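You operate a simulated robot arm through the tools that you are given. There is no shell and no other tool.

You are at the controls of a simulated robot arm. One attempt, no reset.

## Task
Grease pivot block No 2 until grease shows at its pin, then mark it with a yellow stripe.
Fine: stop before it bursts out; leave it on the pump's plate, arm up, marker back in its pot. A coat counts when it lies all over at full strength: go over it till it gets no stronger.

It is judged by the outcome, as a careful person would: the job done as asked, and still so three seconds after it is handed in. It fails if anything else is knocked over, pushed out of place, dropped, spilled or broken.

## Robot
A 6-joint arm with a two-finger gripper on a trunk, on a base that moves. Base frame: it is fixed to the floor where the robot stands at the start and does not move with it; the origin is under the middle of the robot, x ahead of it, y to its left, z up; the surface under the hand at the start is at about z = 0.88. Units: m, degrees, N and s.
With the tool pointing down near the work surface it reaches from about 0.38 to 0.86 m from the robot's upright axis, wherever it stands. Its first joint turns from -166.0 to 166.0 degrees. Places, roughly: blue pot [0.6, -0.2, 0.9]; coupler arm [0.6, -0.1, 1]; grease lever [0.6, -0.1, 1.1]; plate of the grease pump [0.5, -0.1, 0.9]. Payload 2.45 kg.
The TCP is the grasp point between the finger pads, 0.02 m short of the fingertips. In the tool frame z runs along the fingers and y along their closing line. The gripper opens to 0.14 m; its body begins 0.168 m behind the TCP.
Orientation is that of the tool frame in the base frame, as a unit quaternion [w, x, y, z]. With the fingers straight down and closing along the base's y, the tool's x points along the base's -x, its y along +y and its z along -z.

## Interface
- The arm moves only by the tool send_rows. Its argument "deltas" is a list of rows, each a list of 7 numbers: the shift along the tool's x, y, z in units of 300 mm (1.0 is 300 mm), then the turn, a rotation vector about the tool's x, y, z in units of 90 degrees (1.0 is 90 degrees), then the closure in counts, from 0 (fully open) to 255 (shut). In form: [[dx, dy, dz, rx, ry, rz, claw], ...]. A call has 1 to 20 rows; each row is the pose to reach, as a shift and turn from the pose commanded when the call began, along the tool's axes at that moment. A call with a number of a shift or a turn outside -1 to 1 is refused whole. A row lasts 0.2 s, in which the tool goes at most 0.05 m and 8.6 degrees; a call with a longer step from one row to the next is refused whole, and so is a gripper value outside its range. A pose out of reach is approached as far as the arm can. The call stops where the force on the tool passes 90 N (or 10 N more than at its start, if that is more) or the arm is blocked; 0.2 s more then pass. The fingers move at their own pace (about 0.045 m/s each) and stop on an object; they squeeze with about 40 N. The grip force told is the motor's: it shows also when the fingers shut on nothing. Time passes only in rows, and 0.2 s behind the last, so rows that repeat a pose let the fingers close. The reply holds the time, the measured pose of the TCP, the force on the tool along the base axes, the opening and the grip force, in the units named above and with some noise, with the torque about the TCP (base axes, N m) and any sound that the robot's microphone picked up.
- Cameras (640 x 400 px; columns grow to the right, rows downward): "scene" is now at [0.0694, 0.0907, 1.8454]; the picture's right is [-0.63, -0.77, 0.00], its down [-0.60, 0.49, -0.63] and it looks along [0.49, -0.40, -0.78] (base axes); focal length 291 px, centre (320, 200). "wrist" rides on the gripper at [0.078, 0.011, -0.209] in the tool frame; the picture's right is [-0.14, 0.99, 0.00], its down [-0.92, -0.13, -0.37] and it looks along [-0.37, -0.05, 0.93] (tool axes); focal length 280 px, centre (320, 200). There is no depth. A picture from a camera that has moved, and an enlarged one, comes with that camera's place and axes in the base frame and with its lens.
- camera(camera): a new picture of that camera. No time passes.
- move_column(by): moves the trunk up (or, below 0, down) by that many m; the arm and the scene camera ride with it, the base frame stays. It gives what a move gives, with no picture.
- drive_base(legs): drives the robot by 1 to 6 legs, each [ahead, left, turn to the left] in m, m and degrees, along the robot's own axes; the way and the turn of a leg run together, so that a leg with both is an arc; at most 1.5 m and 180 degrees a leg. The arm and the cameras ride along, it lands a little off, and it stops where it bumps. It gives what a move gives.
- pan_tilt(pan, tilt): turns the head with the scene camera to pan (to the left, within 143 degrees either way) and tilt (down, from -29 to 69), counted from straight ahead of the robot. It gives what a move gives.
- inspect(camera, box): a new picture of the part [left, top, right, bottom] of that camera's present view, enlarged. No time passes.
- job_done(): hands the job in; it is judged then, once.

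Nothing tells you exact positions but the pictures and the camera data. Unless the task says otherwise, let go and move clear before handing in.

The tools are called after ">>>" by a JSON object that holds its "fn" and its "kwargs". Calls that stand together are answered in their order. send_rows: Moves the arm, as the interface text tells. Its arguments: {"type":"object","properties":{"deltas":{"type":"array","items":{"type":"array","items":{"type":"number"}}}},"required":["deltas"]} The other tools are called the same way: move_column (by) moves the trunk up or down; drive_base (legs) drives the base; pan_tilt (pan, tilt) turns the head that bears the scene camera; camera (camera) takes a picture; inspect (camera, box) takes an enlarged picture of a part of a camera's view; job_done () hands the job in.

At the start:

```text
clock: 0.0
ee_pos: [0.3618, -0.3564, 1.3873]
tcp_rot: [0.0, 0.0, 1.0, 0.0]
wrist_force: [-1.0, 0.0, -0.9]
ft_torque: [0.01, -0.02, 0.0]
finger_gap: 0.14
grip_force: 0.1
trunk travel left (down, up): [-0.1, 0.13]
robot x, y, heading: [0.0009, 0.0, 0.1]
head pan, tilt (commanded): [-39.3, 50.9]
```

scene: 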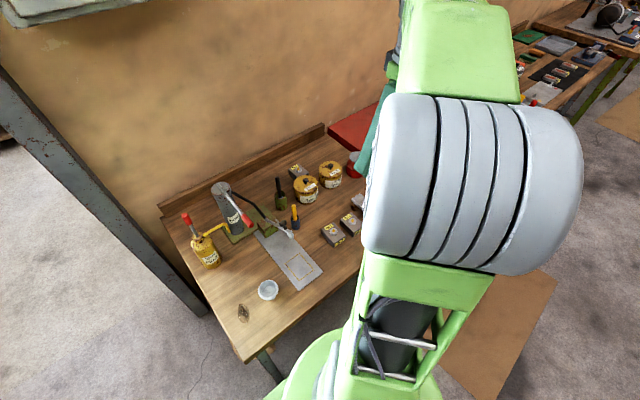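
wrist: 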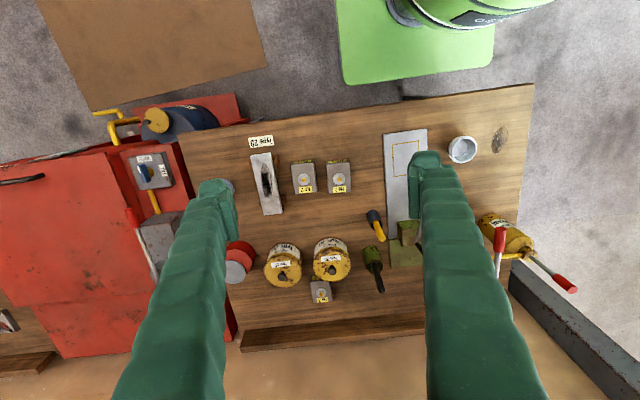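

I see a workbench with a grease pump (plate, coupler arm, lever), several pivot blocks, pots and markers. I'll zoom in to read the labels before doing anything.

>>> {"fn": "inspect", "kwargs": {"camera": "wrist", "box": [230, 120, 390, 220]}}

>>> {"fn": "inspect", "kwargs": {"camera": "wrist", "box": [230, 200, 430, 325]}}

>>> {"fn": "inspect", "kwargs": {"camera": "scene", "box": [160, 160, 400, 310]}}

>>> {"fn": "inspect", "kwargs": {"camera": "wrist", "box": [360, 110, 600, 310]}}

```text
4.00 times, centred on (310, 170) of wrist
camera zoom: at [0.2822, -0.3447, 1.5947], right [0.14, 0.99, 0.0], down [0.92, -0.13, 0.37], along [0.37, -0.05, -0.93], focal length 1122 px, centre (360, 320)
```

zoom: 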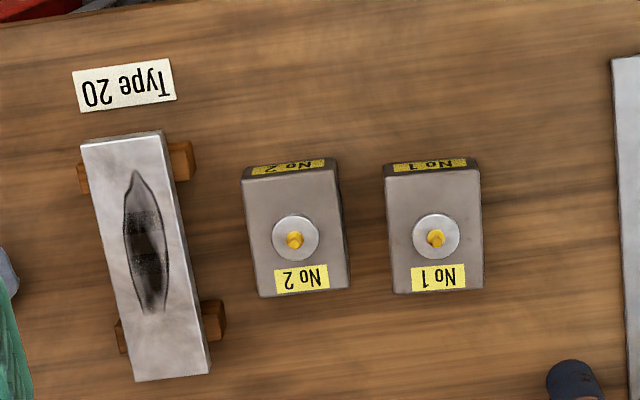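

```text
3.20 times, centred on (330, 262) of wrist
camera zoom: at [0.2822, -0.3447, 1.5947], right [0.14, 0.99, 0.0], down [0.92, -0.13, 0.37], along [0.37, -0.05, -0.93], focal length 897 px, centre (288, 0)
```

zoom: 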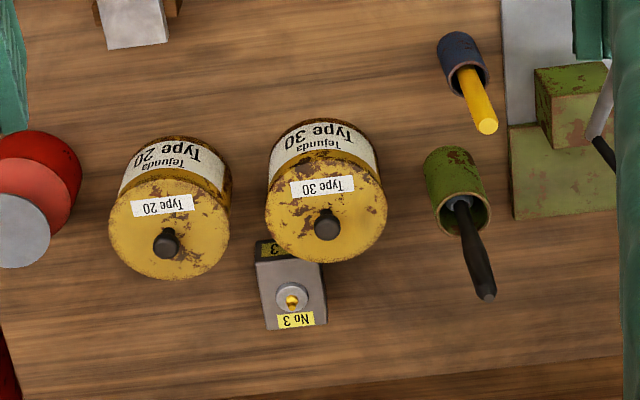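

```text
2.67 times, centred on (280, 235) of scene
camera zoom: at [0.0694, 0.0907, 1.8454], right [-0.63, -0.77, 0.0], down [-0.6, 0.49, -0.63], along [0.49, -0.4, -0.78], focal length 775 px, centre (427, 107)
```

zoom: 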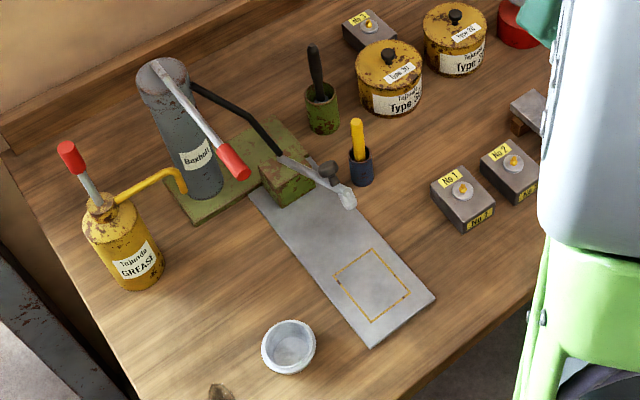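

```text
2.00 times, centred on (480, 210) of wrist
camera zoom: at [0.2822, -0.3447, 1.5947], right [0.14, 0.99, 0.0], down [0.92, -0.13, 0.37], along [0.37, -0.05, -0.93], focal length 561 px, centre (0, 180)
```

zoom: 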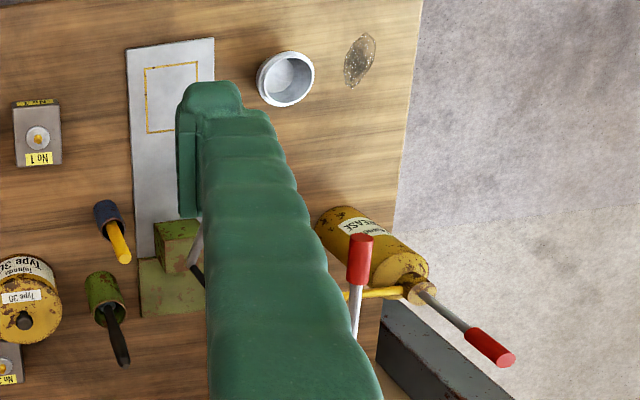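

The blocks are labelled: No 2 stands at about [0.487, -0.413], No 1 about [0.498, -0.326], and the plate's marked square is near [0.483, -0.148]. Next I move the open gripper high above the pump for a closer look at its coupler and lever.

>>> {"fn": "send_rows", "kwargs": {"deltas": [[-0.033, 0.125, 0.048, 0, 0, 0, 0], [-0.067, 0.25, 0.097, 0, 0, 0, 0], [-0.1, 0.376, 0.145, 0, 0, 0, 0], [-0.133, 0.5, 0.19, 0, 0, 0, 0], [-0.167, 0.627, 0.24, 0, 0, 0, 0], [-0.2, 0.753, 0.29, 0, 0, 0, 0], [-0.2, 0.753, 0.29, 0, 0, 0, 0]]}}

>>> {"fn": "camera", "kwargs": {"camera": "wrist"}}

>>> {"fn": "camera", "kwargs": {"camera": "scene"}}

```text
clock: 1.6
ee_pos: [0.4201, -0.1309, 1.3002]
tcp_rot: [0.0, 0.0, 1.0, 0.0]
wrist_force: [-0.2, 0.5, -0.6]
ft_torque: [0.03, -0.02, -0.02]
finger_gap: 0.1403
grip_force: 0.1
trunk travel left (down, up): [-0.1, 0.13]
robot x, y, heading: [0.0007, 0.0006, -0.0]
head pan, tilt (commanded): [-39.3, 50.9]
```

```text
taken
camera wrist: at [0.3411, -0.12, 1.5091], right [0.14, 0.99, 0.0], down [0.92, -0.13, 0.37], along [0.36, -0.05, -0.93], focal length 280 px, centre (320, 200)
```

wrist: 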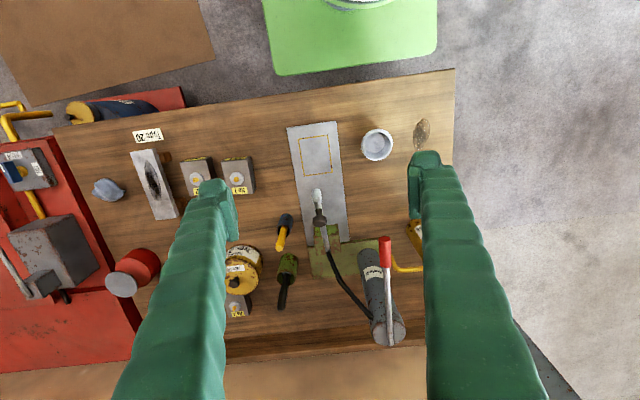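

```text
taken
camera scene: at [0.0693, 0.0905, 1.8454], right [-0.63, -0.77, 0.0], down [-0.6, 0.49, -0.63], along [0.49, -0.4, -0.78], focal length 291 px, centre (320, 200)
```

scene: 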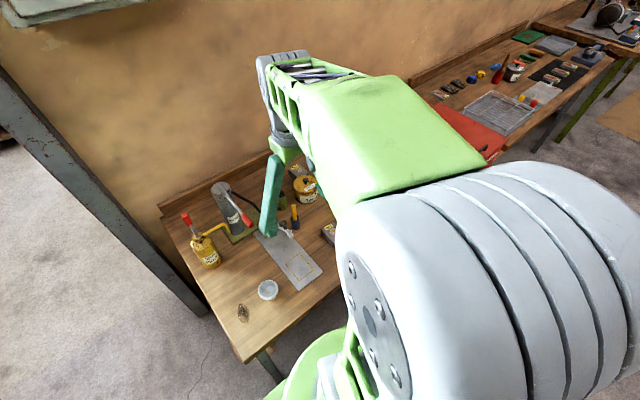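

>>> {"fn": "inspect", "kwargs": {"camera": "wrist", "box": [270, 170, 430, 270]}}

>>> {"fn": "inspect", "kwargs": {"camera": "wrist", "box": [290, 250, 430, 350]}}

>>> {"fn": "inspect", "kwargs": {"camera": "wrist", "box": [270, 110, 410, 200]}}

>>> {"fn": "inspect", "kwargs": {"camera": "scene", "box": [180, 160, 340, 310]}}

```text
4.00 times, centred on (350, 220) of wrist
camera zoom: at [0.3411, -0.12, 1.5091], right [0.14, 0.99, 0.0], down [0.92, -0.13, 0.37], along [0.36, -0.05, -0.93], focal length 1122 px, centre (200, 120)
```

zoom: 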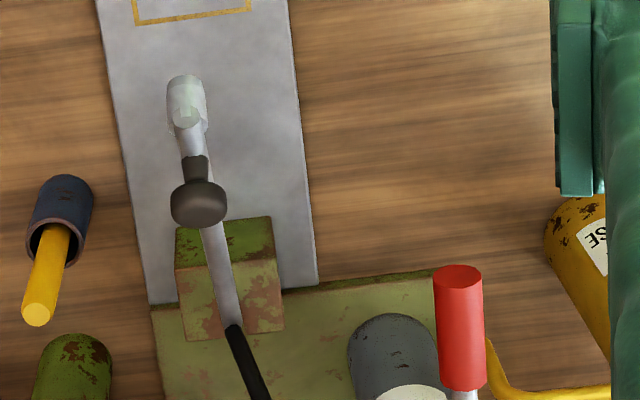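

```text
4.00 times, centred on (360, 300) of wrist
camera zoom: at [0.3411, -0.12, 1.5091], right [0.14, 0.99, 0.0], down [0.92, -0.13, 0.37], along [0.36, -0.05, -0.93], focal length 1122 px, centre (160, -200)
```

zoom: 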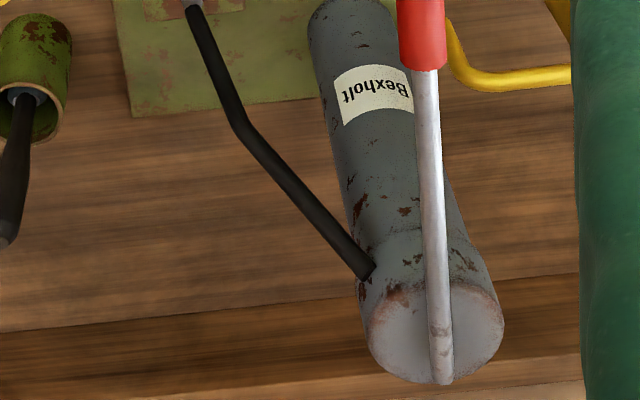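

```text
4.44 times, centred on (340, 155) of wrist
camera zoom: at [0.3411, -0.12, 1.5091], right [0.14, 0.99, 0.0], down [0.92, -0.13, 0.37], along [0.36, -0.05, -0.93], focal length 1246 px, centre (231, 400)
```

zoom: 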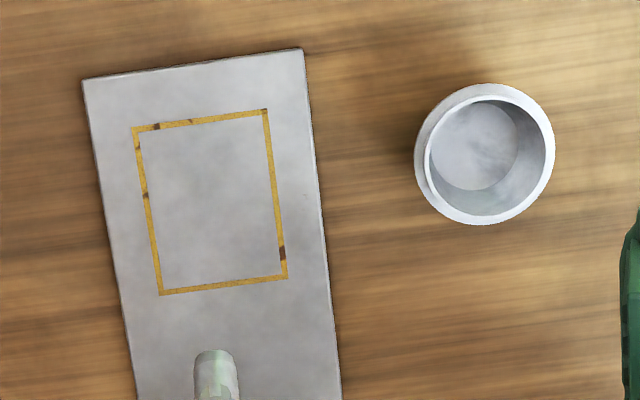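

```text
2.67 times, centred on (260, 235) of scene
camera zoom: at [0.0693, 0.0905, 1.8454], right [-0.63, -0.77, 0.0], down [-0.6, 0.49, -0.63], along [0.49, -0.4, -0.78], focal length 775 px, centre (480, 107)
```

zoom: 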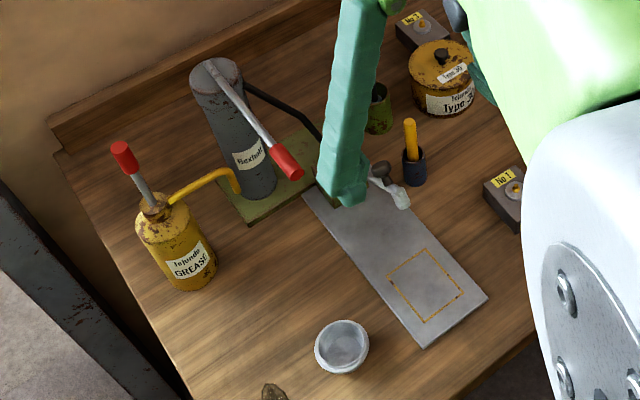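

The plate's rectangle spans x 0.440–0.527 and y -0.183 to -0.117, the coupler arm is hinged at the green block and raised, and the yellow marker is in the blue pot. I'll tilt the tool to look at the pump from the side and measure heights.

>>> {"fn": "send_rows", "kwargs": {"deltas": [[-0.014, -0.105, 0.048, -0.071, 0, 0, 0], [-0.029, -0.21, 0.095, -0.143, 0, 0, 0], [-0.043, -0.314, 0.143, -0.214, 0, 0, 0], [-0.057, -0.419, 0.19, -0.286, 0, 0, 0], [-0.071, -0.524, 0.238, -0.357, 0, 0, 0], [-0.086, -0.628, 0.286, -0.429, 0, 0, 0], [-0.1, -0.733, 0.333, -0.5, 0, 0, 0], [-0.1, -0.733, 0.333, -0.5, 0, 0, 0]]}}

>>> {"fn": "camera", "kwargs": {"camera": "wrist"}}

>>> {"fn": "camera", "kwargs": {"camera": "scene"}}

```text
clock: 3.4
ee_pos: [0.4511, -0.3487, 1.1994]
tcp_rot: [0.0, -0.001, 0.924, 0.383]
wrist_force: [0.8, 0.8, -0.6]
ft_torque: [-0.03, -0.01, 0.0]
finger_gap: 0.1399
grip_force: 0.1
trunk travel left (down, up): [-0.1, 0.13]
robot x, y, heading: [-0.0011, -0.0034, -0.1]
head pan, tilt (commanded): [-39.3, 50.9]
```

```text
taken
camera wrist: at [0.3716, -0.4887, 1.354], right [0.14, 0.7, 0.7], down [0.92, -0.35, 0.17], along [0.37, 0.62, -0.69], focal length 280 px, centre (320, 200)
```

wrist: 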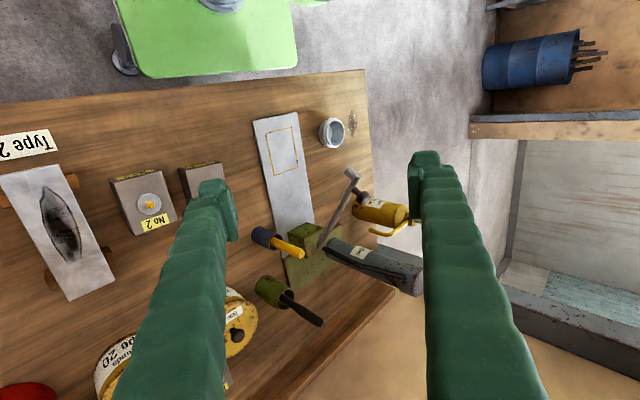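

```text
taken
camera scene: at [0.0691, 0.0914, 1.8455], right [-0.63, -0.77, 0.0], down [-0.6, 0.49, -0.63], along [0.49, -0.4, -0.78], focal length 291 px, centre (320, 200)
```

scene: 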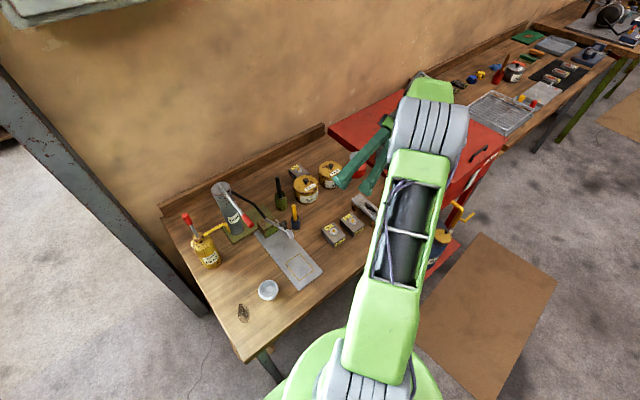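

>>> {"fn": "inspect", "kwargs": {"camera": "wrist", "box": [240, 100, 440, 300]}}

>>> {"fn": "inspect", "kwargs": {"camera": "wrist", "box": [100, 150, 240, 250]}}

>>> {"fn": "inspect", "kwargs": {"camera": "scene", "box": [180, 160, 340, 290]}}

>>> {"fn": "inspect", "kwargs": {"camera": "scene", "box": [280, 150, 400, 260]}}

```text
2.00 times, centred on (340, 200) of wrist
camera zoom: at [0.3716, -0.4887, 1.354], right [0.14, 0.7, 0.7], down [0.92, -0.35, 0.17], along [0.37, 0.62, -0.69], focal length 561 px, centre (280, 200)
```

zoom: 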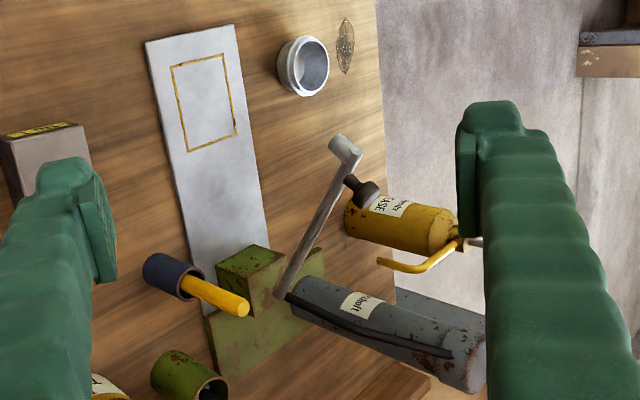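

```text
4.00 times, centred on (170, 200) of wrist
camera zoom: at [0.3716, -0.4887, 1.354], right [0.14, 0.7, 0.7], down [0.92, -0.35, 0.17], along [0.37, 0.62, -0.69], focal length 1122 px, centre (920, 200)
```

zoom: 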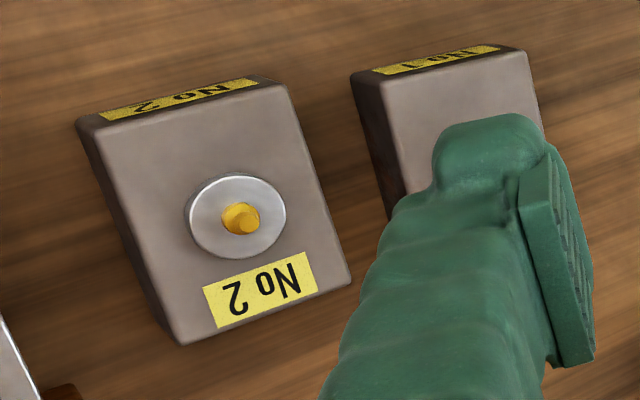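

```text
3.08 times, centred on (260, 225) of scene
camera zoom: at [0.0691, 0.0914, 1.8455], right [-0.63, -0.77, 0.0], down [-0.6, 0.49, -0.63], along [0.49, -0.4, -0.78], focal length 894 px, centre (505, 123)
```

zoom: 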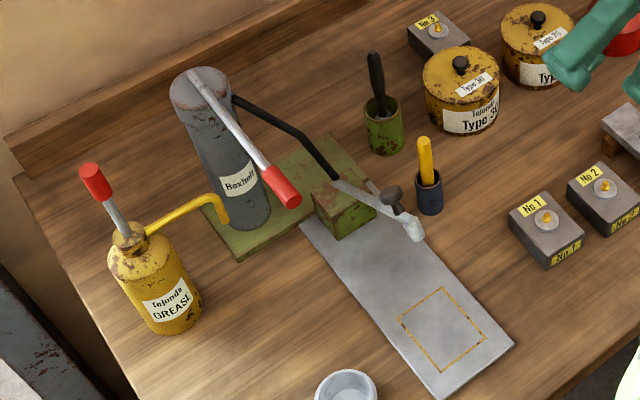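

```text
3.64 times, centred on (340, 205) of scene
camera zoom: at [0.0691, 0.0914, 1.8455], right [-0.63, -0.77, 0.0], down [-0.6, 0.49, -0.63], along [0.49, -0.4, -0.78], focal length 1057 px, centre (247, 182)
```

zoom: 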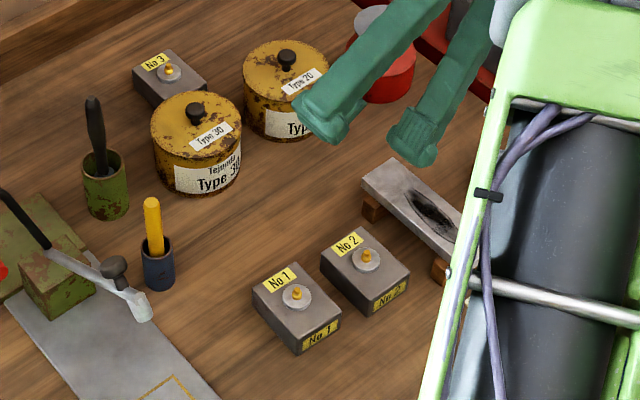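

Now I zoom in on the coupler tip, its pivot and the pot to measure them more precisely.

>>> {"fn": "inspect", "kwargs": {"camera": "wrist", "box": [320, 155, 400, 205]}}

>>> {"fn": "inspect", "kwargs": {"camera": "wrist", "box": [240, 200, 400, 300]}}

>>> {"fn": "inspect", "kwargs": {"camera": "scene", "box": [230, 190, 320, 250]}}

>>> {"fn": "inspect", "kwargs": {"camera": "scene", "box": [310, 190, 370, 250]}}

```text
8.00 times, centred on (360, 180) of wrist
camera zoom: at [0.3716, -0.4887, 1.354], right [0.14, 0.7, 0.7], down [0.92, -0.35, 0.17], along [0.37, 0.62, -0.69], focal length 2243 px, centre (0, 360)
```

zoom: 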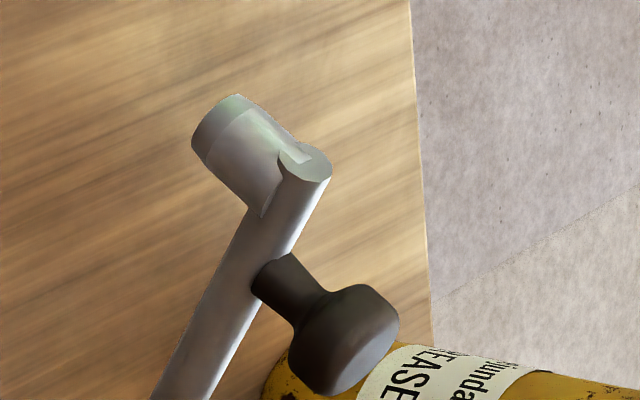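

```text
4.00 times, centred on (320, 250) of wrist
camera zoom: at [0.3716, -0.4887, 1.354], right [0.14, 0.7, 0.7], down [0.92, -0.35, 0.17], along [0.37, 0.62, -0.69], focal length 1122 px, centre (320, 0)
```

zoom: 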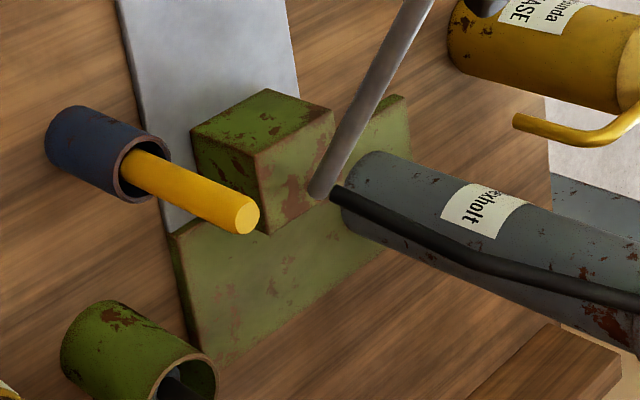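

```text
6.67 times, centred on (275, 220) of scene
camera zoom: at [0.0691, 0.0914, 1.8455], right [-0.63, -0.77, 0.0], down [-0.6, 0.49, -0.63], along [0.49, -0.4, -0.78], focal length 1938 px, centre (620, 67)
```

zoom: 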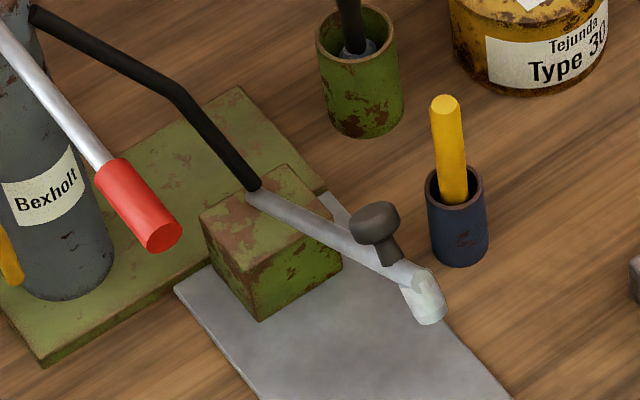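

```text
6.67 times, centred on (340, 220) of scene
camera zoom: at [0.0691, 0.0914, 1.8455], right [-0.63, -0.77, 0.0], down [-0.6, 0.49, -0.63], along [0.49, -0.4, -0.78], focal length 1938 px, centre (187, 67)
```

zoom: 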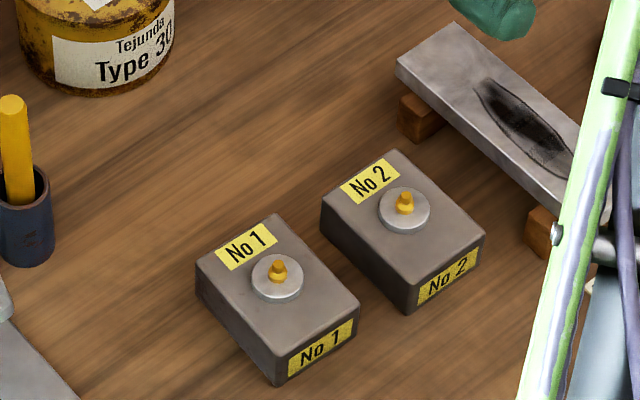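

I've triangulated the key points: the coupler pivot is at about [0.690, -0.150, 0.953], its nozzle end at [0.507, -0.150, 1.05] and its knob at [0.549, -0.151, 1.083]. The lever's red grip is near [0.57, -0.055, 1.15], and No 2 (about 0.077 × 0.057 m) is centred near [0.487, -0.412]. I'll straighten the tool near No 2 and look at it from above.

>>> {"fn": "send_rows", "kwargs": {"deltas": [[-0.01, -0.04, -0.04, 0.083, 0, 0, 0], [-0.02, -0.08, -0.08, 0.167, 0, 0, 0], [-0.03, -0.12, -0.12, 0.25, 0, 0, 0], [-0.04, -0.16, -0.16, 0.333, 0, 0, 0], [-0.05, -0.2, -0.2, 0.417, 0, 0, 0], [-0.06, -0.2, -0.2, 0.5, 0, 0, 0], [-0.06, -0.2, -0.2, 0.5, 0, 0, 0]]}}

>>> {"fn": "camera", "kwargs": {"camera": "wrist"}}

>>> {"fn": "inspect", "kwargs": {"camera": "wrist", "box": [240, 130, 400, 230]}}

```text
clock: 5.0
ee_pos: [0.469, -0.4354, 1.1991]
tcp_rot: [0.0, 0.0, 1.0, 0.0]
wrist_force: [-0.4, -0.5, -0.2]
ft_torque: [-0.01, -0.01, -0.01]
finger_gap: 0.1401
grip_force: 0.0
trunk travel left (down, up): [-0.1, 0.13]
robot x, y, heading: [-0.0028, -0.001, -0.3]
head pan, tilt (commanded): [-39.3, 50.9]
```

```text
taken
camera wrist: at [0.3901, -0.4238, 1.4073], right [0.14, 0.99, 0.0], down [0.92, -0.13, 0.37], along [0.36, -0.05, -0.93], focal length 280 px, centre (320, 200)
```

wrist: 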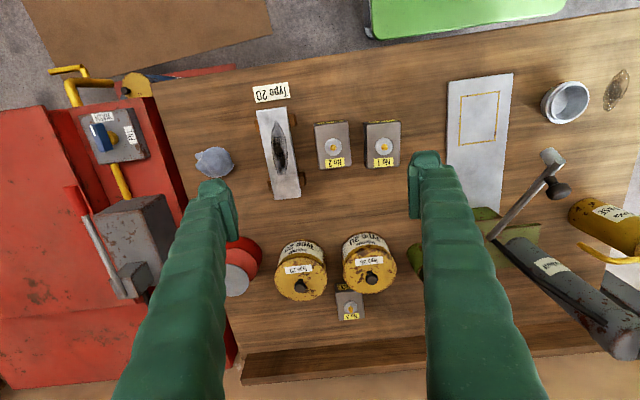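

```text
4.00 times, centred on (320, 180) of wrist
camera zoom: at [0.3901, -0.4238, 1.4073], right [0.14, 0.99, 0.0], down [0.92, -0.13, 0.37], along [0.36, -0.05, -0.93], focal length 1122 px, centre (320, 280)
```

zoom: 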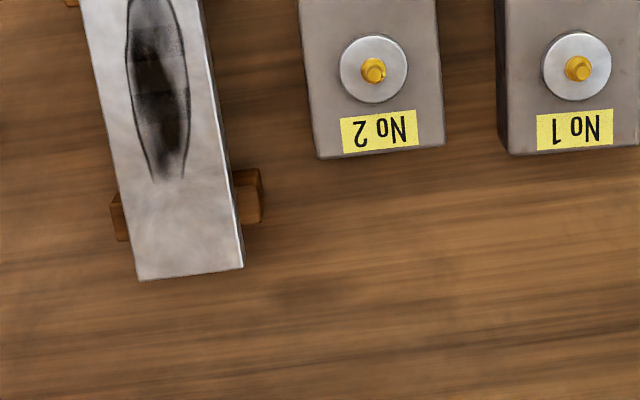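

No 2 is in view; I zoom on both blocks from here to fix No 2's position and yaw.

>>> {"fn": "inspect", "kwargs": {"camera": "wrist", "box": [300, 105, 420, 180]}}

>>> {"fn": "inspect", "kwargs": {"camera": "wrist", "box": [190, 150, 460, 320]}}

```text
5.33 times, centred on (360, 142) of wrist
camera zoom: at [0.3901, -0.4238, 1.4073], right [0.14, 0.99, 0.0], down [0.92, -0.13, 0.37], along [0.36, -0.05, -0.93], focal length 1495 px, centre (107, 507)
```

zoom: 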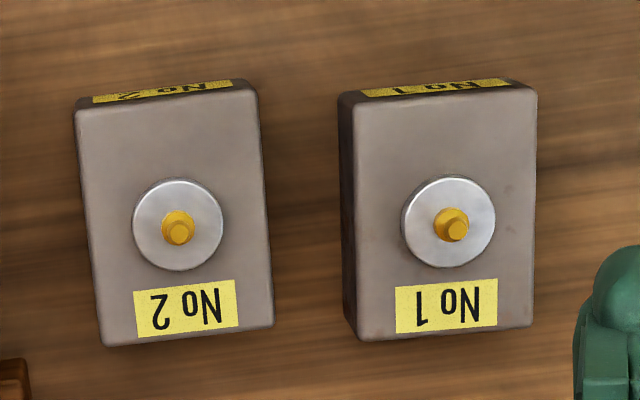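

```text
2.35 times, centred on (325, 235) of wrist
camera zoom: at [0.3901, -0.4238, 1.4073], right [0.14, 0.99, 0.0], down [0.92, -0.13, 0.37], along [0.36, -0.05, -0.93], focal length 660 px, centre (308, 118)
```

zoom: 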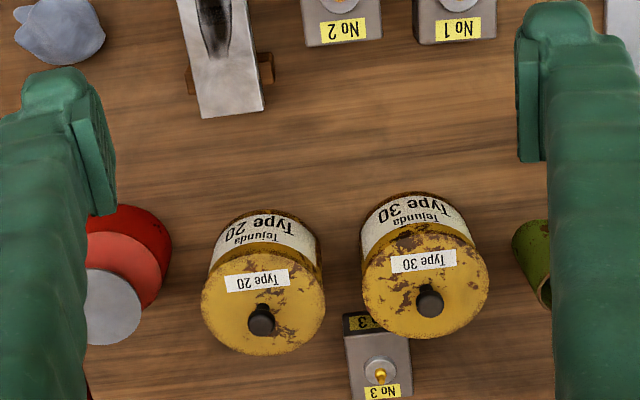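

No 2's centre reads as [0.485, -0.414], yaw about -1.5°, with No 1 only 27 mm away in y. I'll therefore grip it end to end (closing along x): first turn the gripper 90° and set the opening to about 0.10 m.

>>> {"fn": "send_rows", "kwargs": {"deltas": [[-0.01, -0.02, 0, 0, 0, 0.09, 73], [-0.02, -0.04, 0, 0, 0, 0.18, 73], [-0.03, -0.06, 0, 0, 0, 0.27, 73], [-0.04, -0.08, 0, 0, 0, 0.36, 73], [-0.053, -0.1, 0, 0, 0, 0.45, 73], [-0.053, -0.12, 0, 0, 0, 0.54, 73], [-0.053, -0.14, 0, 0, 0, 0.63, 73], [-0.053, -0.15, 0, 0, 0, 0.72, 73], [-0.053, -0.15, 0, 0, 0, 0.81, 73], [-0.053, -0.15, 0, 0, 0, 0.9, 73], [-0.053, -0.15, 0, 0, 0, 1.0, 73], [-0.053, -0.15, 0, 0, 0, 1.0, 73]]}}

>>> {"fn": "camera", "kwargs": {"camera": "scene"}}

>>> {"fn": "camera", "kwargs": {"camera": "wrist"}}

```text
refused: row 11 steps farther than a row can; nothing moved
```

```text
taken
camera scene: at [0.0695, 0.0903, 1.8453], right [-0.63, -0.77, 0.0], down [-0.6, 0.49, -0.63], along [0.49, -0.4, -0.78], focal length 291 px, centre (320, 200)
```

scene: 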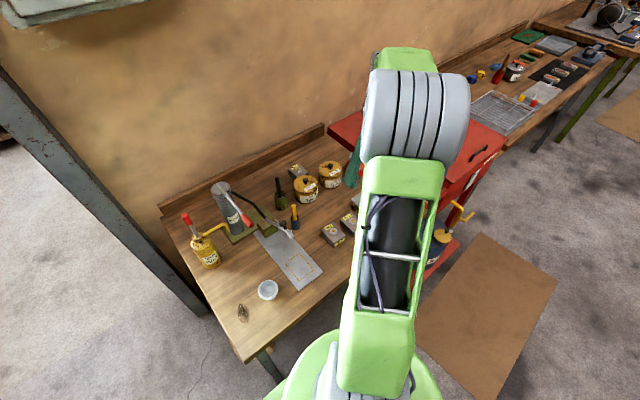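

```text
taken
camera wrist: at [0.3901, -0.4238, 1.4073], right [0.14, 0.99, 0.0], down [0.92, -0.13, 0.37], along [0.36, -0.05, -0.93], focal length 280 px, centre (320, 200)
```

wrist: 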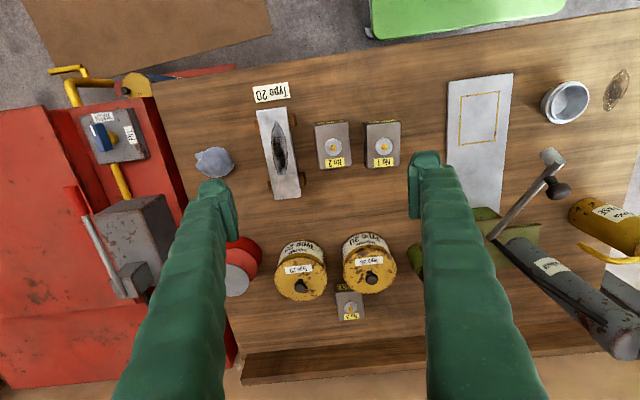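

The last step was too large (9°), so nothing moved. I resend the same 90° turn with even steps.

>>> {"fn": "send_rows", "kwargs": {"deltas": [[-0.01, -0.02, 0, 0, 0, 0.09, 73], [-0.02, -0.04, 0, 0, 0, 0.18, 73], [-0.03, -0.06, 0, 0, 0, 0.27, 73], [-0.04, -0.08, 0, 0, 0, 0.36, 73], [-0.053, -0.1, 0, 0, 0, 0.45, 73], [-0.053, -0.12, 0, 0, 0, 0.54, 73], [-0.053, -0.14, 0, 0, 0, 0.63, 73], [-0.053, -0.15, 0, 0, 0, 0.72, 73], [-0.053, -0.15, 0, 0, 0, 0.81, 73], [-0.053, -0.15, 0, 0, 0, 0.9, 73], [-0.053, -0.15, 0, 0, 0, 0.98, 73], [-0.053, -0.15, 0, 0, 0, 1.0, 73], [-0.053, -0.15, 0, 0, 0, 1.0, 73]]}}

>>> {"fn": "camera", "kwargs": {"camera": "scene"}}

>>> {"fn": "camera", "kwargs": {"camera": "wrist"}}

```text
clock: 7.8
ee_pos: [0.4859, -0.4804, 1.199]
tcp_rot: [0.0, 0.707, 0.707, 0.0]
wrist_force: [0.5, -0.2, -0.5]
ft_torque: [-0.02, -0.01, 0.0]
finger_gap: 0.0999
grip_force: 0.0
trunk travel left (down, up): [-0.1, 0.13]
robot x, y, heading: [-0.0008, 0.0017, 0.1]
head pan, tilt (commanded): [-39.3, 50.9]
```

```text
taken
camera scene: at [0.0694, 0.0907, 1.8454], right [-0.63, -0.77, 0.0], down [-0.6, 0.49, -0.63], along [0.49, -0.4, -0.78], focal length 291 px, centre (320, 200)
```

scene: 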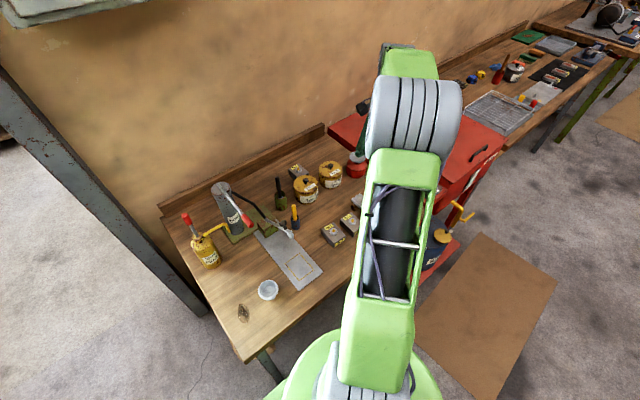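

```text
taken
camera wrist: at [0.4953, -0.4016, 1.4076], right [0.99, -0.14, 0.0], down [-0.13, -0.92, 0.37], along [-0.05, -0.37, -0.93], focal length 280 px, centre (320, 200)
```

wrist: 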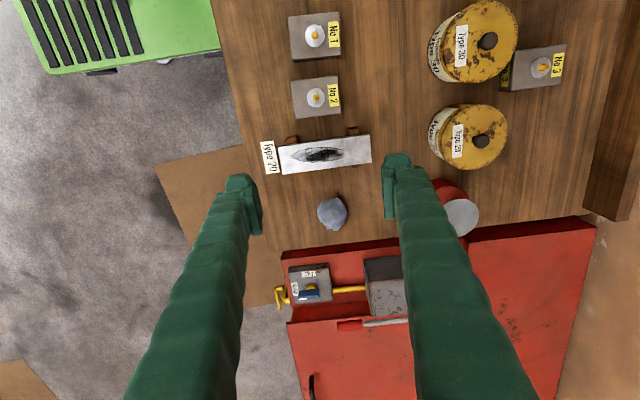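

The gripper now closes along x. Next I tilt it 40° so the palm leans toward -y, which will later keep it clear of the coupler, and come down above No 2.

>>> {"fn": "send_rows", "kwargs": {"deltas": [[0.037, 0, 0.083, -0.001, 0.074, 0.003, 73], [0.073, -0.001, 0.166, -0.002, 0.148, 0.006, 73], [0.11, -0.002, 0.249, -0.003, 0.222, 0.009, 73], [0.147, -0.002, 0.331, -0.004, 0.296, 0.012, 73], [0.183, -0.003, 0.414, -0.005, 0.37, 0.014, 73], [0.22, -0.003, 0.497, -0.006, 0.444, 0.017, 73], [0.22, -0.003, 0.497, -0.006, 0.444, 0.017, 73]]}}

>>> {"fn": "camera", "kwargs": {"camera": "wrist"}}

>>> {"fn": "camera", "kwargs": {"camera": "scene"}}

```text
clock: 9.4
ee_pos: [0.4818, -0.4139, 1.0505]
tcp_rot: [-0.238, 0.674, 0.655, 0.245]
wrist_force: [0.6, 0.3, 0.4]
ft_torque: [-0.01, 0.03, -0.01]
finger_gap: 0.1
grip_force: 0.2
trunk travel left (down, up): [-0.1, 0.13]
robot x, y, heading: [-0.0024, 0.0005, 0.1]
head pan, tilt (commanded): [-39.3, 50.9]
```

```text
taken
camera wrist: at [0.4907, -0.4887, 1.2607], right [0.99, -0.13, -0.09], down [-0.15, -0.94, -0.31], along [-0.04, 0.32, -0.95], focal length 280 px, centre (320, 200)
```

wrist: 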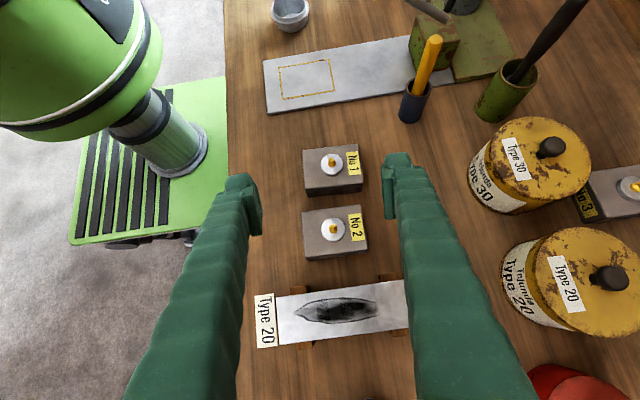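

```text
taken
camera scene: at [0.0692, 0.0909, 1.8454], right [-0.63, -0.77, 0.0], down [-0.6, 0.49, -0.63], along [0.49, -0.4, -0.78], focal length 291 px, centre (320, 200)
```

scene: 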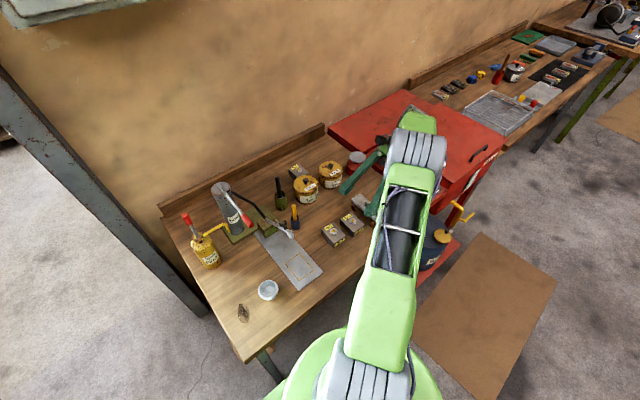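

The tool is level, tilted 40°, and centred over No 2 within a few millimetres. I lower it part way and check the finger clearance.

>>> {"fn": "send_rows", "kwargs": {"deltas": [[-0.06, 0.004, 0.072, 0, 0, 0, 73], [-0.12, 0.008, 0.144, 0, 0, 0, 73], [-0.18, 0.012, 0.215, 0, 0, 0, 73], [-0.235, 0.016, 0.281, 0, 0, 0, 73], [-0.235, 0.016, 0.281, 0, 0, 0, 73]]}}

>>> {"fn": "camera", "kwargs": {"camera": "wrist"}}

>>> {"fn": "inspect", "kwargs": {"camera": "wrist", "box": [220, 130, 420, 255]}}

```text
clock: 10.6
ee_pos: [0.4885, -0.415, 0.9412]
tcp_rot: [-0.238, 0.674, 0.655, 0.246]
wrist_force: [0.4, 0.1, -0.2]
ft_torque: [-0.01, -0.02, -0.01]
finger_gap: 0.1
grip_force: 0.1
trunk travel left (down, up): [-0.1, 0.13]
robot x, y, heading: [0.0038, -0.0019, -0.1]
head pan, tilt (commanded): [-39.3, 50.9]
```

```text
taken
camera wrist: at [0.4958, -0.4892, 1.1508], right [0.99, -0.13, -0.09], down [-0.15, -0.94, -0.31], along [-0.04, 0.32, -0.95], focal length 280 px, centre (320, 200)
```

wrist: 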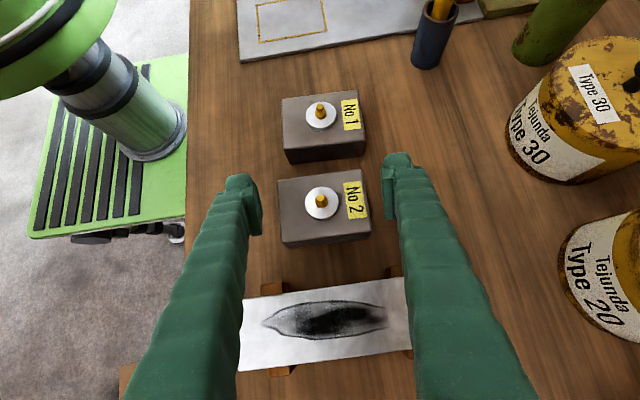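

```text
3.20 times, centred on (320, 192) of wrist
camera zoom: at [0.4958, -0.4892, 1.1508], right [0.99, -0.13, -0.09], down [-0.15, -0.94, -0.31], along [-0.04, 0.32, -0.95], focal length 897 px, centre (320, 224)
```

zoom: 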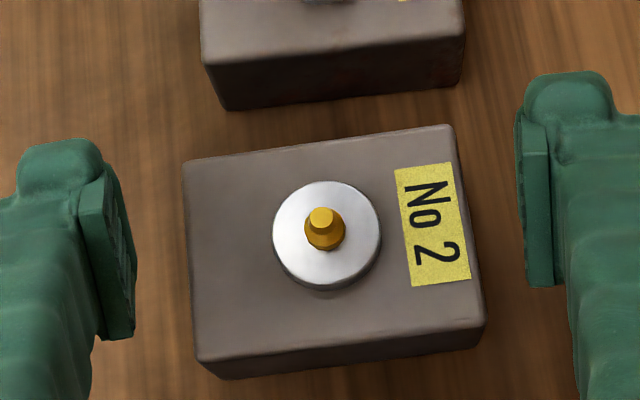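

Both fingers straddle the ends of No 2 with about 11 mm to spare each side. I lower to grip height and stop with the fingers still open.

>>> {"fn": "send_rows", "kwargs": {"deltas": [[-0.025, 0, 0.026, 0, 0, 0, 73], [-0.05, 0, 0.052, 0, 0, 0, 73], [-0.0735, 0, 0.0775, 0, 0, 0, 73], [-0.0735, 0, 0.0775, 0, 0, 0, 73]]}}

>>> {"fn": "inspect", "kwargs": {"camera": "wrist", "box": [220, 130, 420, 255]}}

```text
clock: 11.6
ee_pos: [0.4889, -0.4166, 0.9081]
tcp_rot: [-0.238, 0.674, 0.656, 0.244]
wrist_force: [0.4, 0.1, 0.3]
ft_torque: [0.02, 0.01, -0.02]
finger_gap: 0.1
grip_force: 0.1
trunk travel left (down, up): [-0.1, 0.13]
robot x, y, heading: [-0.0004, -0.002, -0.2]
head pan, tilt (commanded): [-39.3, 50.9]
```

```text
3.20 times, centred on (320, 192) of wrist
camera zoom: at [0.4967, -0.4911, 1.118], right [0.99, -0.13, -0.09], down [-0.15, -0.94, -0.31], along [-0.04, 0.32, -0.95], focal length 897 px, centre (320, 224)
```

zoom: 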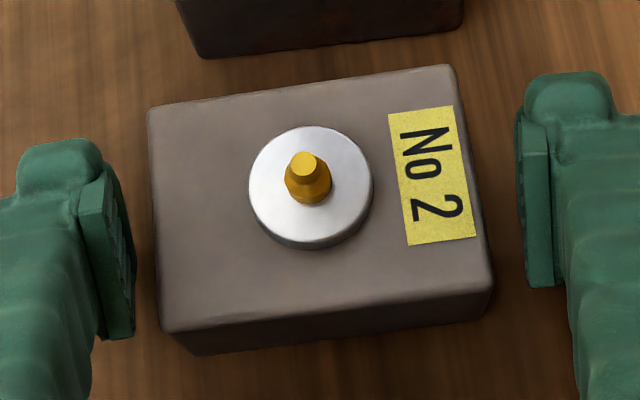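

The fingers are level with the block's ends and clear of the table. I close the gripper and check the grip.

>>> {"fn": "send_rows", "kwargs": {"deltas": [[0, 0, 0, 0, 0, 0, 255], [0, 0, 0, 0, 0, 0, 255], [0, 0, 0, 0, 0, 0, 255], [0, 0, 0, 0, 0, 0, 255]]}}

>>> {"fn": "inspect", "kwargs": {"camera": "wrist", "box": [220, 130, 420, 255]}}

```text
clock: 12.6
ee_pos: [0.4884, -0.417, 0.9089]
tcp_rot: [-0.238, 0.673, 0.655, 0.245]
wrist_force: [-2.1, -1.4, 0.7]
ft_torque: [-0.05, 0.1, -0.01]
finger_gap: 0.0855
grip_force: 40.3
trunk travel left (down, up): [-0.1, 0.13]
robot x, y, heading: [0.0001, -0.0, 0.1]
head pan, tilt (commanded): [-39.3, 50.9]
```

```text
3.20 times, centred on (320, 192) of wrist
camera zoom: at [0.4964, -0.4911, 1.1181], right [0.99, -0.13, -0.09], down [-0.15, -0.94, -0.31], along [-0.04, 0.32, -0.95], focal length 897 px, centre (320, 224)
```

zoom: 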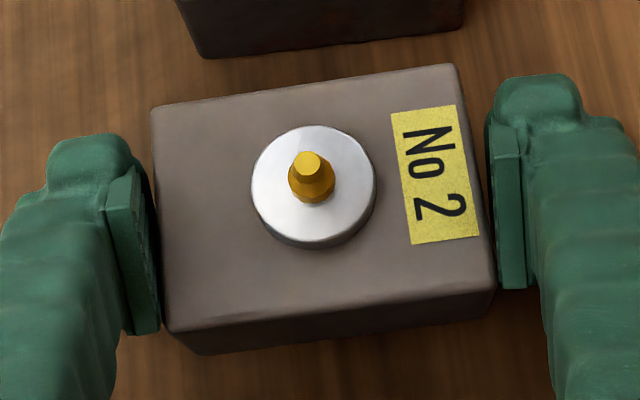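

The block is held (gap 0.0855, 40 N). I lift it straight up about 0.11 m.

>>> {"fn": "send_rows", "kwargs": {"deltas": [[0.0214, 0, -0.0256, 0, 0, 0, 255], [0.064, 0, -0.077, 0, 0, 0, 255], [0.128, 0, -0.153, 0, 0, 0, 255], [0.192, 0, -0.23, 0, 0, 0, 255], [0.2354, 0, -0.2812, 0, 0, 0, 255], [0.2354, 0, -0.2812, 0, 0, 0, 255]]}}

>>> {"fn": "camera", "kwargs": {"camera": "wrist"}}

>>> {"fn": "camera", "kwargs": {"camera": "scene"}}

```text
clock: 14.0
ee_pos: [0.4886, -0.4151, 1.0182]
tcp_rot: [-0.24, 0.673, 0.656, 0.244]
wrist_force: [0.1, 0.2, -6.1]
ft_torque: [0.0, 0.04, 0.0]
finger_gap: 0.0857
grip_force: 40.1
trunk travel left (down, up): [-0.1, 0.13]
robot x, y, heading: [0.0004, -0.0013, 0.1]
head pan, tilt (commanded): [-39.3, 50.9]
```

```text
taken
camera wrist: at [0.4967, -0.4901, 1.2278], right [0.99, -0.13, -0.09], down [-0.15, -0.94, -0.31], along [-0.04, 0.32, -0.95], focal length 280 px, centre (320, 200)
```

wrist: 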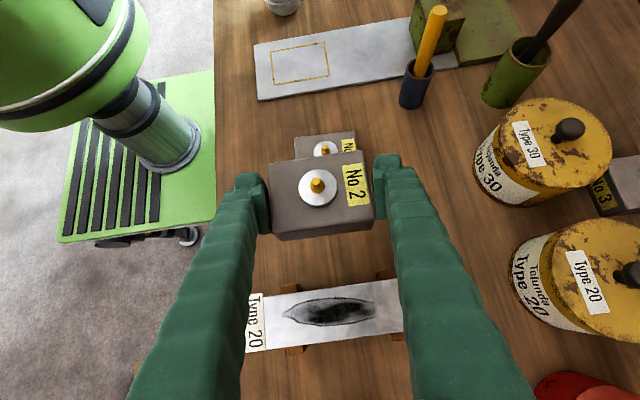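

```text
taken
camera scene: at [0.0698, 0.0903, 1.8453], right [-0.63, -0.77, 0.0], down [-0.6, 0.49, -0.63], along [0.49, -0.4, -0.78], focal length 291 px, centre (320, 200)
```

scene: 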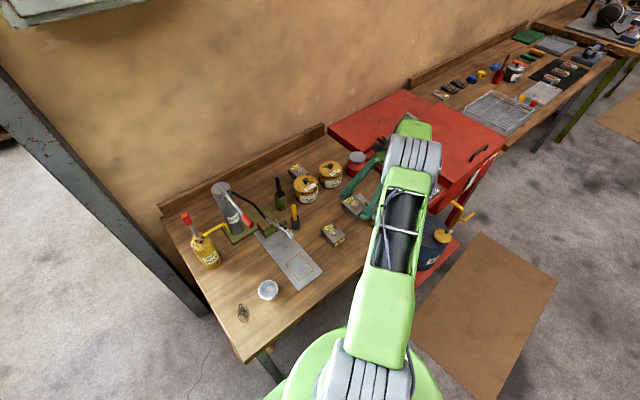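

The block hangs level between the fingers (about 6 N). I carry it toward the plate at this height, turning out the 1.6° yaw on the way.

>>> {"fn": "send_rows", "kwargs": {"deltas": [[0.08, -0.007, 0.067, 0.003, 0, -0.003, 255], [0.16, -0.0145, 0.1335, 0.006, 0, -0.007, 255], [0.24, -0.022, 0.2, 0.009, 0, -0.01, 255], [0.3187, -0.029, 0.267, 0.0114, 0, -0.0137, 255], [0.3187, -0.029, 0.267, 0.0114, 0, -0.0137, 255]]}}

>>> {"fn": "camera", "kwargs": {"camera": "wrist"}}

>>> {"fn": "inspect", "kwargs": {"camera": "wrist", "box": [220, 40, 420, 240]}}

>>> {"fn": "inspect", "kwargs": {"camera": "scene", "box": [220, 150, 380, 290]}}

```text
clock: 15.2
ee_pos: [0.4844, -0.2924, 1.02]
tcp_rot: [-0.241, 0.665, 0.664, 0.242]
wrist_force: [-0.9, 0.4, -5.2]
ft_torque: [-0.04, -0.03, -0.04]
finger_gap: 0.0856
grip_force: 39.8
trunk travel left (down, up): [-0.1, 0.13]
robot x, y, heading: [0.0031, 0.0025, -0.2]
head pan, tilt (commanded): [-39.3, 50.9]
```

```text
taken
camera wrist: at [0.4942, -0.3656, 1.2302], right [0.99, -0.11, -0.09], down [-0.13, -0.94, -0.31], along [-0.05, 0.32, -0.95], focal length 280 px, centre (320, 200)
```

wrist: 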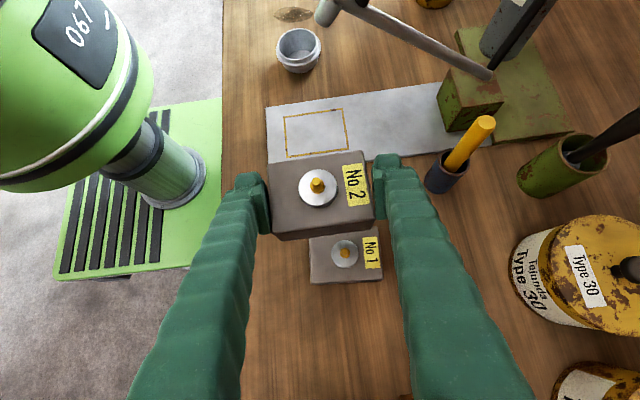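

```text
2.00 times, centred on (320, 140) of wrist
camera zoom: at [0.4942, -0.3656, 1.2302], right [0.99, -0.11, -0.09], down [-0.13, -0.94, -0.31], along [-0.05, 0.32, -0.95], focal length 561 px, centre (320, 320)
```

zoom: 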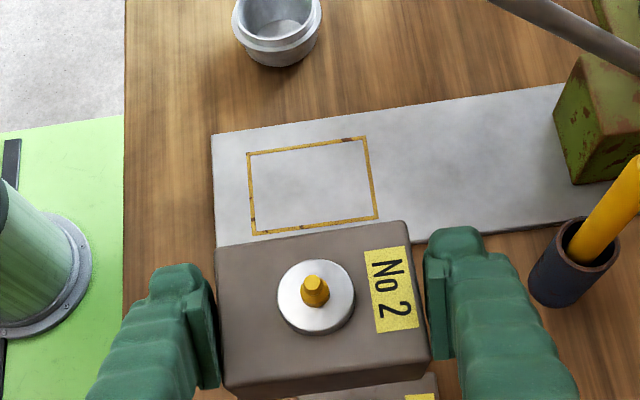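

```text
2.86 times, centred on (300, 220) of scene
camera zoom: at [0.0698, 0.0903, 1.8453], right [-0.63, -0.77, 0.0], down [-0.6, 0.49, -0.63], along [0.49, -0.4, -0.78], focal length 831 px, centre (377, 143)
```

zoom: 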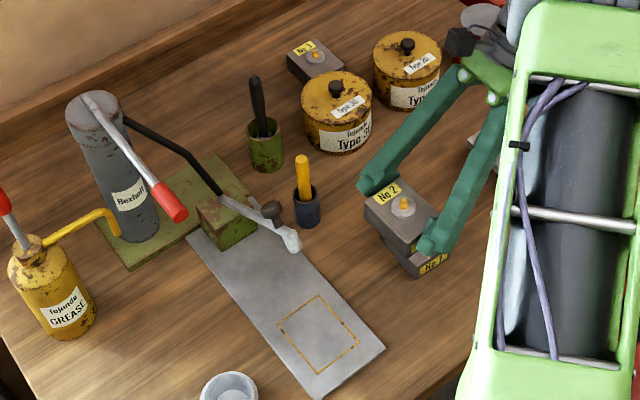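

Computed from this view, the rectangle's centre is about [0.482, -0.151] and the nipple sits right at the TCP in x and y. I bring the block in diagonally under the raised coupler, stopping about 3 cm above the plate.

>>> {"fn": "send_rows", "kwargs": {"deltas": [[0.04, -0.001, 0.098, 0, 0, 0, 255], [0.079, -0.001, 0.196, 0, 0, 0, 255], [0.119, -0.002, 0.294, 0, 0, 0, 255], [0.158, -0.002, 0.392, 0, 0, 0, 255], [0.198, -0.003, 0.49, 0, 0, 0, 255], [0.198, -0.003, 0.49, 0, 0, 0, 255]]}}

>>> {"fn": "camera", "kwargs": {"camera": "wrist"}}

>>> {"fn": "inspect", "kwargs": {"camera": "wrist", "box": [220, 80, 420, 240]}}

>>> {"fn": "inspect", "kwargs": {"camera": "scene", "box": [220, 150, 380, 290]}}

```text
clock: 16.6
ee_pos: [0.4819, -0.1509, 0.9462]
tcp_rot: [-0.241, 0.665, 0.665, 0.241]
wrist_force: [0.8, 0.4, -7.1]
ft_torque: [-0.02, -0.01, 0.0]
finger_gap: 0.0853
grip_force: 39.6
trunk travel left (down, up): [-0.1, 0.13]
robot x, y, heading: [-0.0007, -0.0014, -0.0]
head pan, tilt (commanded): [-39.3, 50.9]
```

```text
taken
camera wrist: at [0.4927, -0.2251, 1.1554], right [0.99, -0.11, -0.09], down [-0.13, -0.94, -0.31], along [-0.05, 0.32, -0.95], focal length 280 px, centre (320, 200)
```

wrist: 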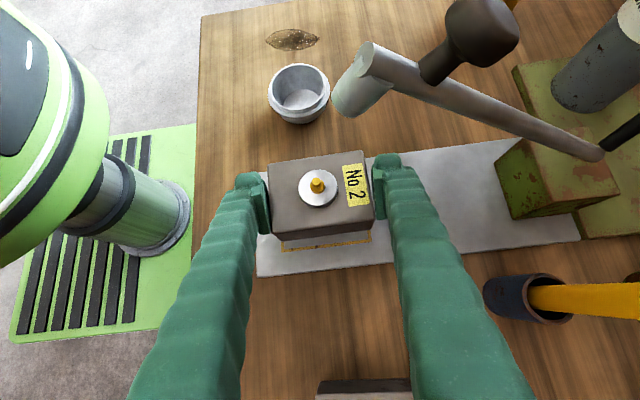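

```text
2.50 times, centred on (320, 160) of wrist
camera zoom: at [0.4927, -0.2251, 1.1554], right [0.99, -0.11, -0.09], down [-0.13, -0.94, -0.31], along [-0.05, 0.32, -0.95], focal length 701 px, centre (320, 300)
```

zoom: 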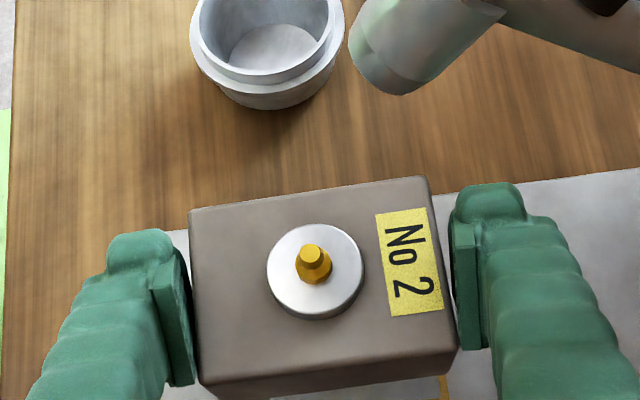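

```text
2.86 times, centred on (300, 220) of scene
camera zoom: at [0.0697, 0.0905, 1.8453], right [-0.63, -0.77, 0.0], down [-0.6, 0.49, -0.63], along [0.49, -0.4, -0.78], focal length 831 px, centre (377, 143)
```

zoom: 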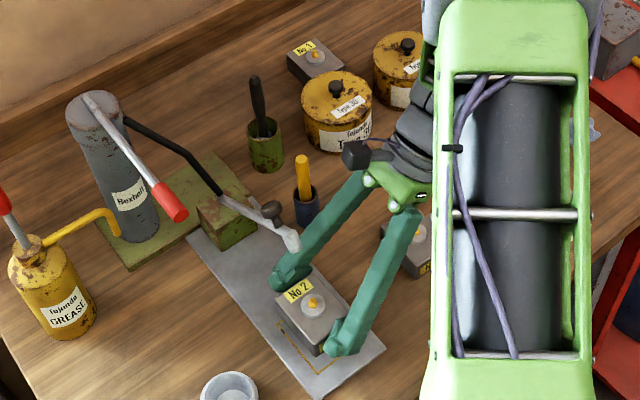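

The block is centred over the rectangle with the coupler well clear. I lower it to just above the plate, then feel for contact.

>>> {"fn": "send_rows", "kwargs": {"deltas": [[-0.02, 0.001, 0.024, 0, 0, 0, 255], [-0.04, 0.001, 0.048, 0, 0, 0, 255], [-0.06, 0.001, 0.0715, 0, 0, 0, 255], [-0.06, 0.001, 0.0715, 0, 0, 0, 255]]}}

>>> {"fn": "inspect", "kwargs": {"camera": "wrist", "box": [220, 100, 420, 260]}}

>>> {"fn": "inspect", "kwargs": {"camera": "scene", "box": [250, 210, 340, 290]}}

```text
clock: 17.6
ee_pos: [0.4832, -0.1511, 0.916]
tcp_rot: [-0.242, 0.664, 0.665, 0.242]
wrist_force: [0.7, -0.8, -6.1]
ft_torque: [-0.04, -0.01, 0.0]
finger_gap: 0.0853
grip_force: 40.0
trunk travel left (down, up): [-0.1, 0.13]
robot x, y, heading: [-0.0001, -0.0005, 0.2]
head pan, tilt (commanded): [-39.3, 50.9]
```

```text
2.50 times, centred on (320, 180) of wrist
camera zoom: at [0.4932, -0.2253, 1.1261], right [0.99, -0.11, -0.09], down [-0.13, -0.94, -0.31], along [-0.05, 0.32, -0.95], focal length 701 px, centre (320, 250)
```

zoom: 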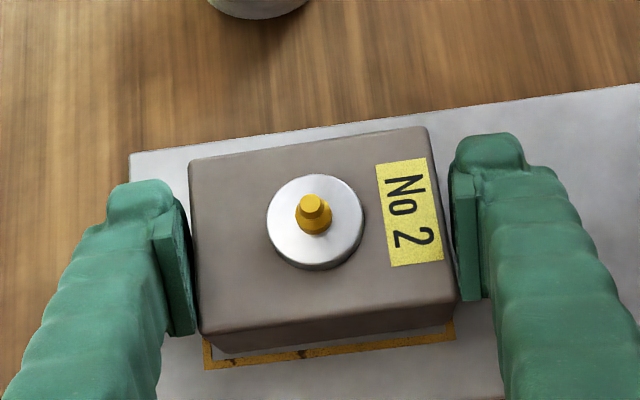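

```text
5.00 times, centred on (295, 250) of scene
camera zoom: at [0.0698, 0.0906, 1.8454], right [-0.63, -0.77, 0.0], down [-0.6, 0.49, -0.63], along [0.49, -0.4, -0.78], focal length 1454 px, centre (445, -50)
```

zoom: 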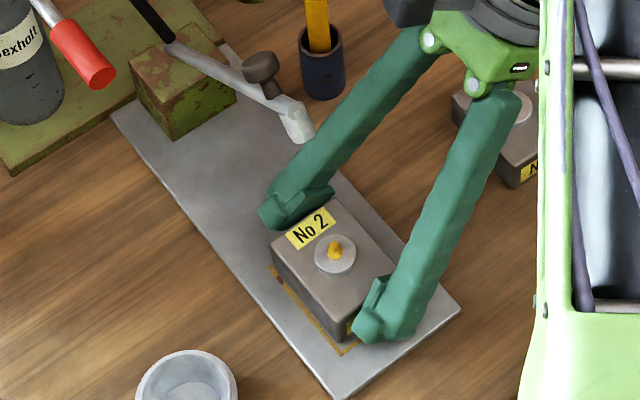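

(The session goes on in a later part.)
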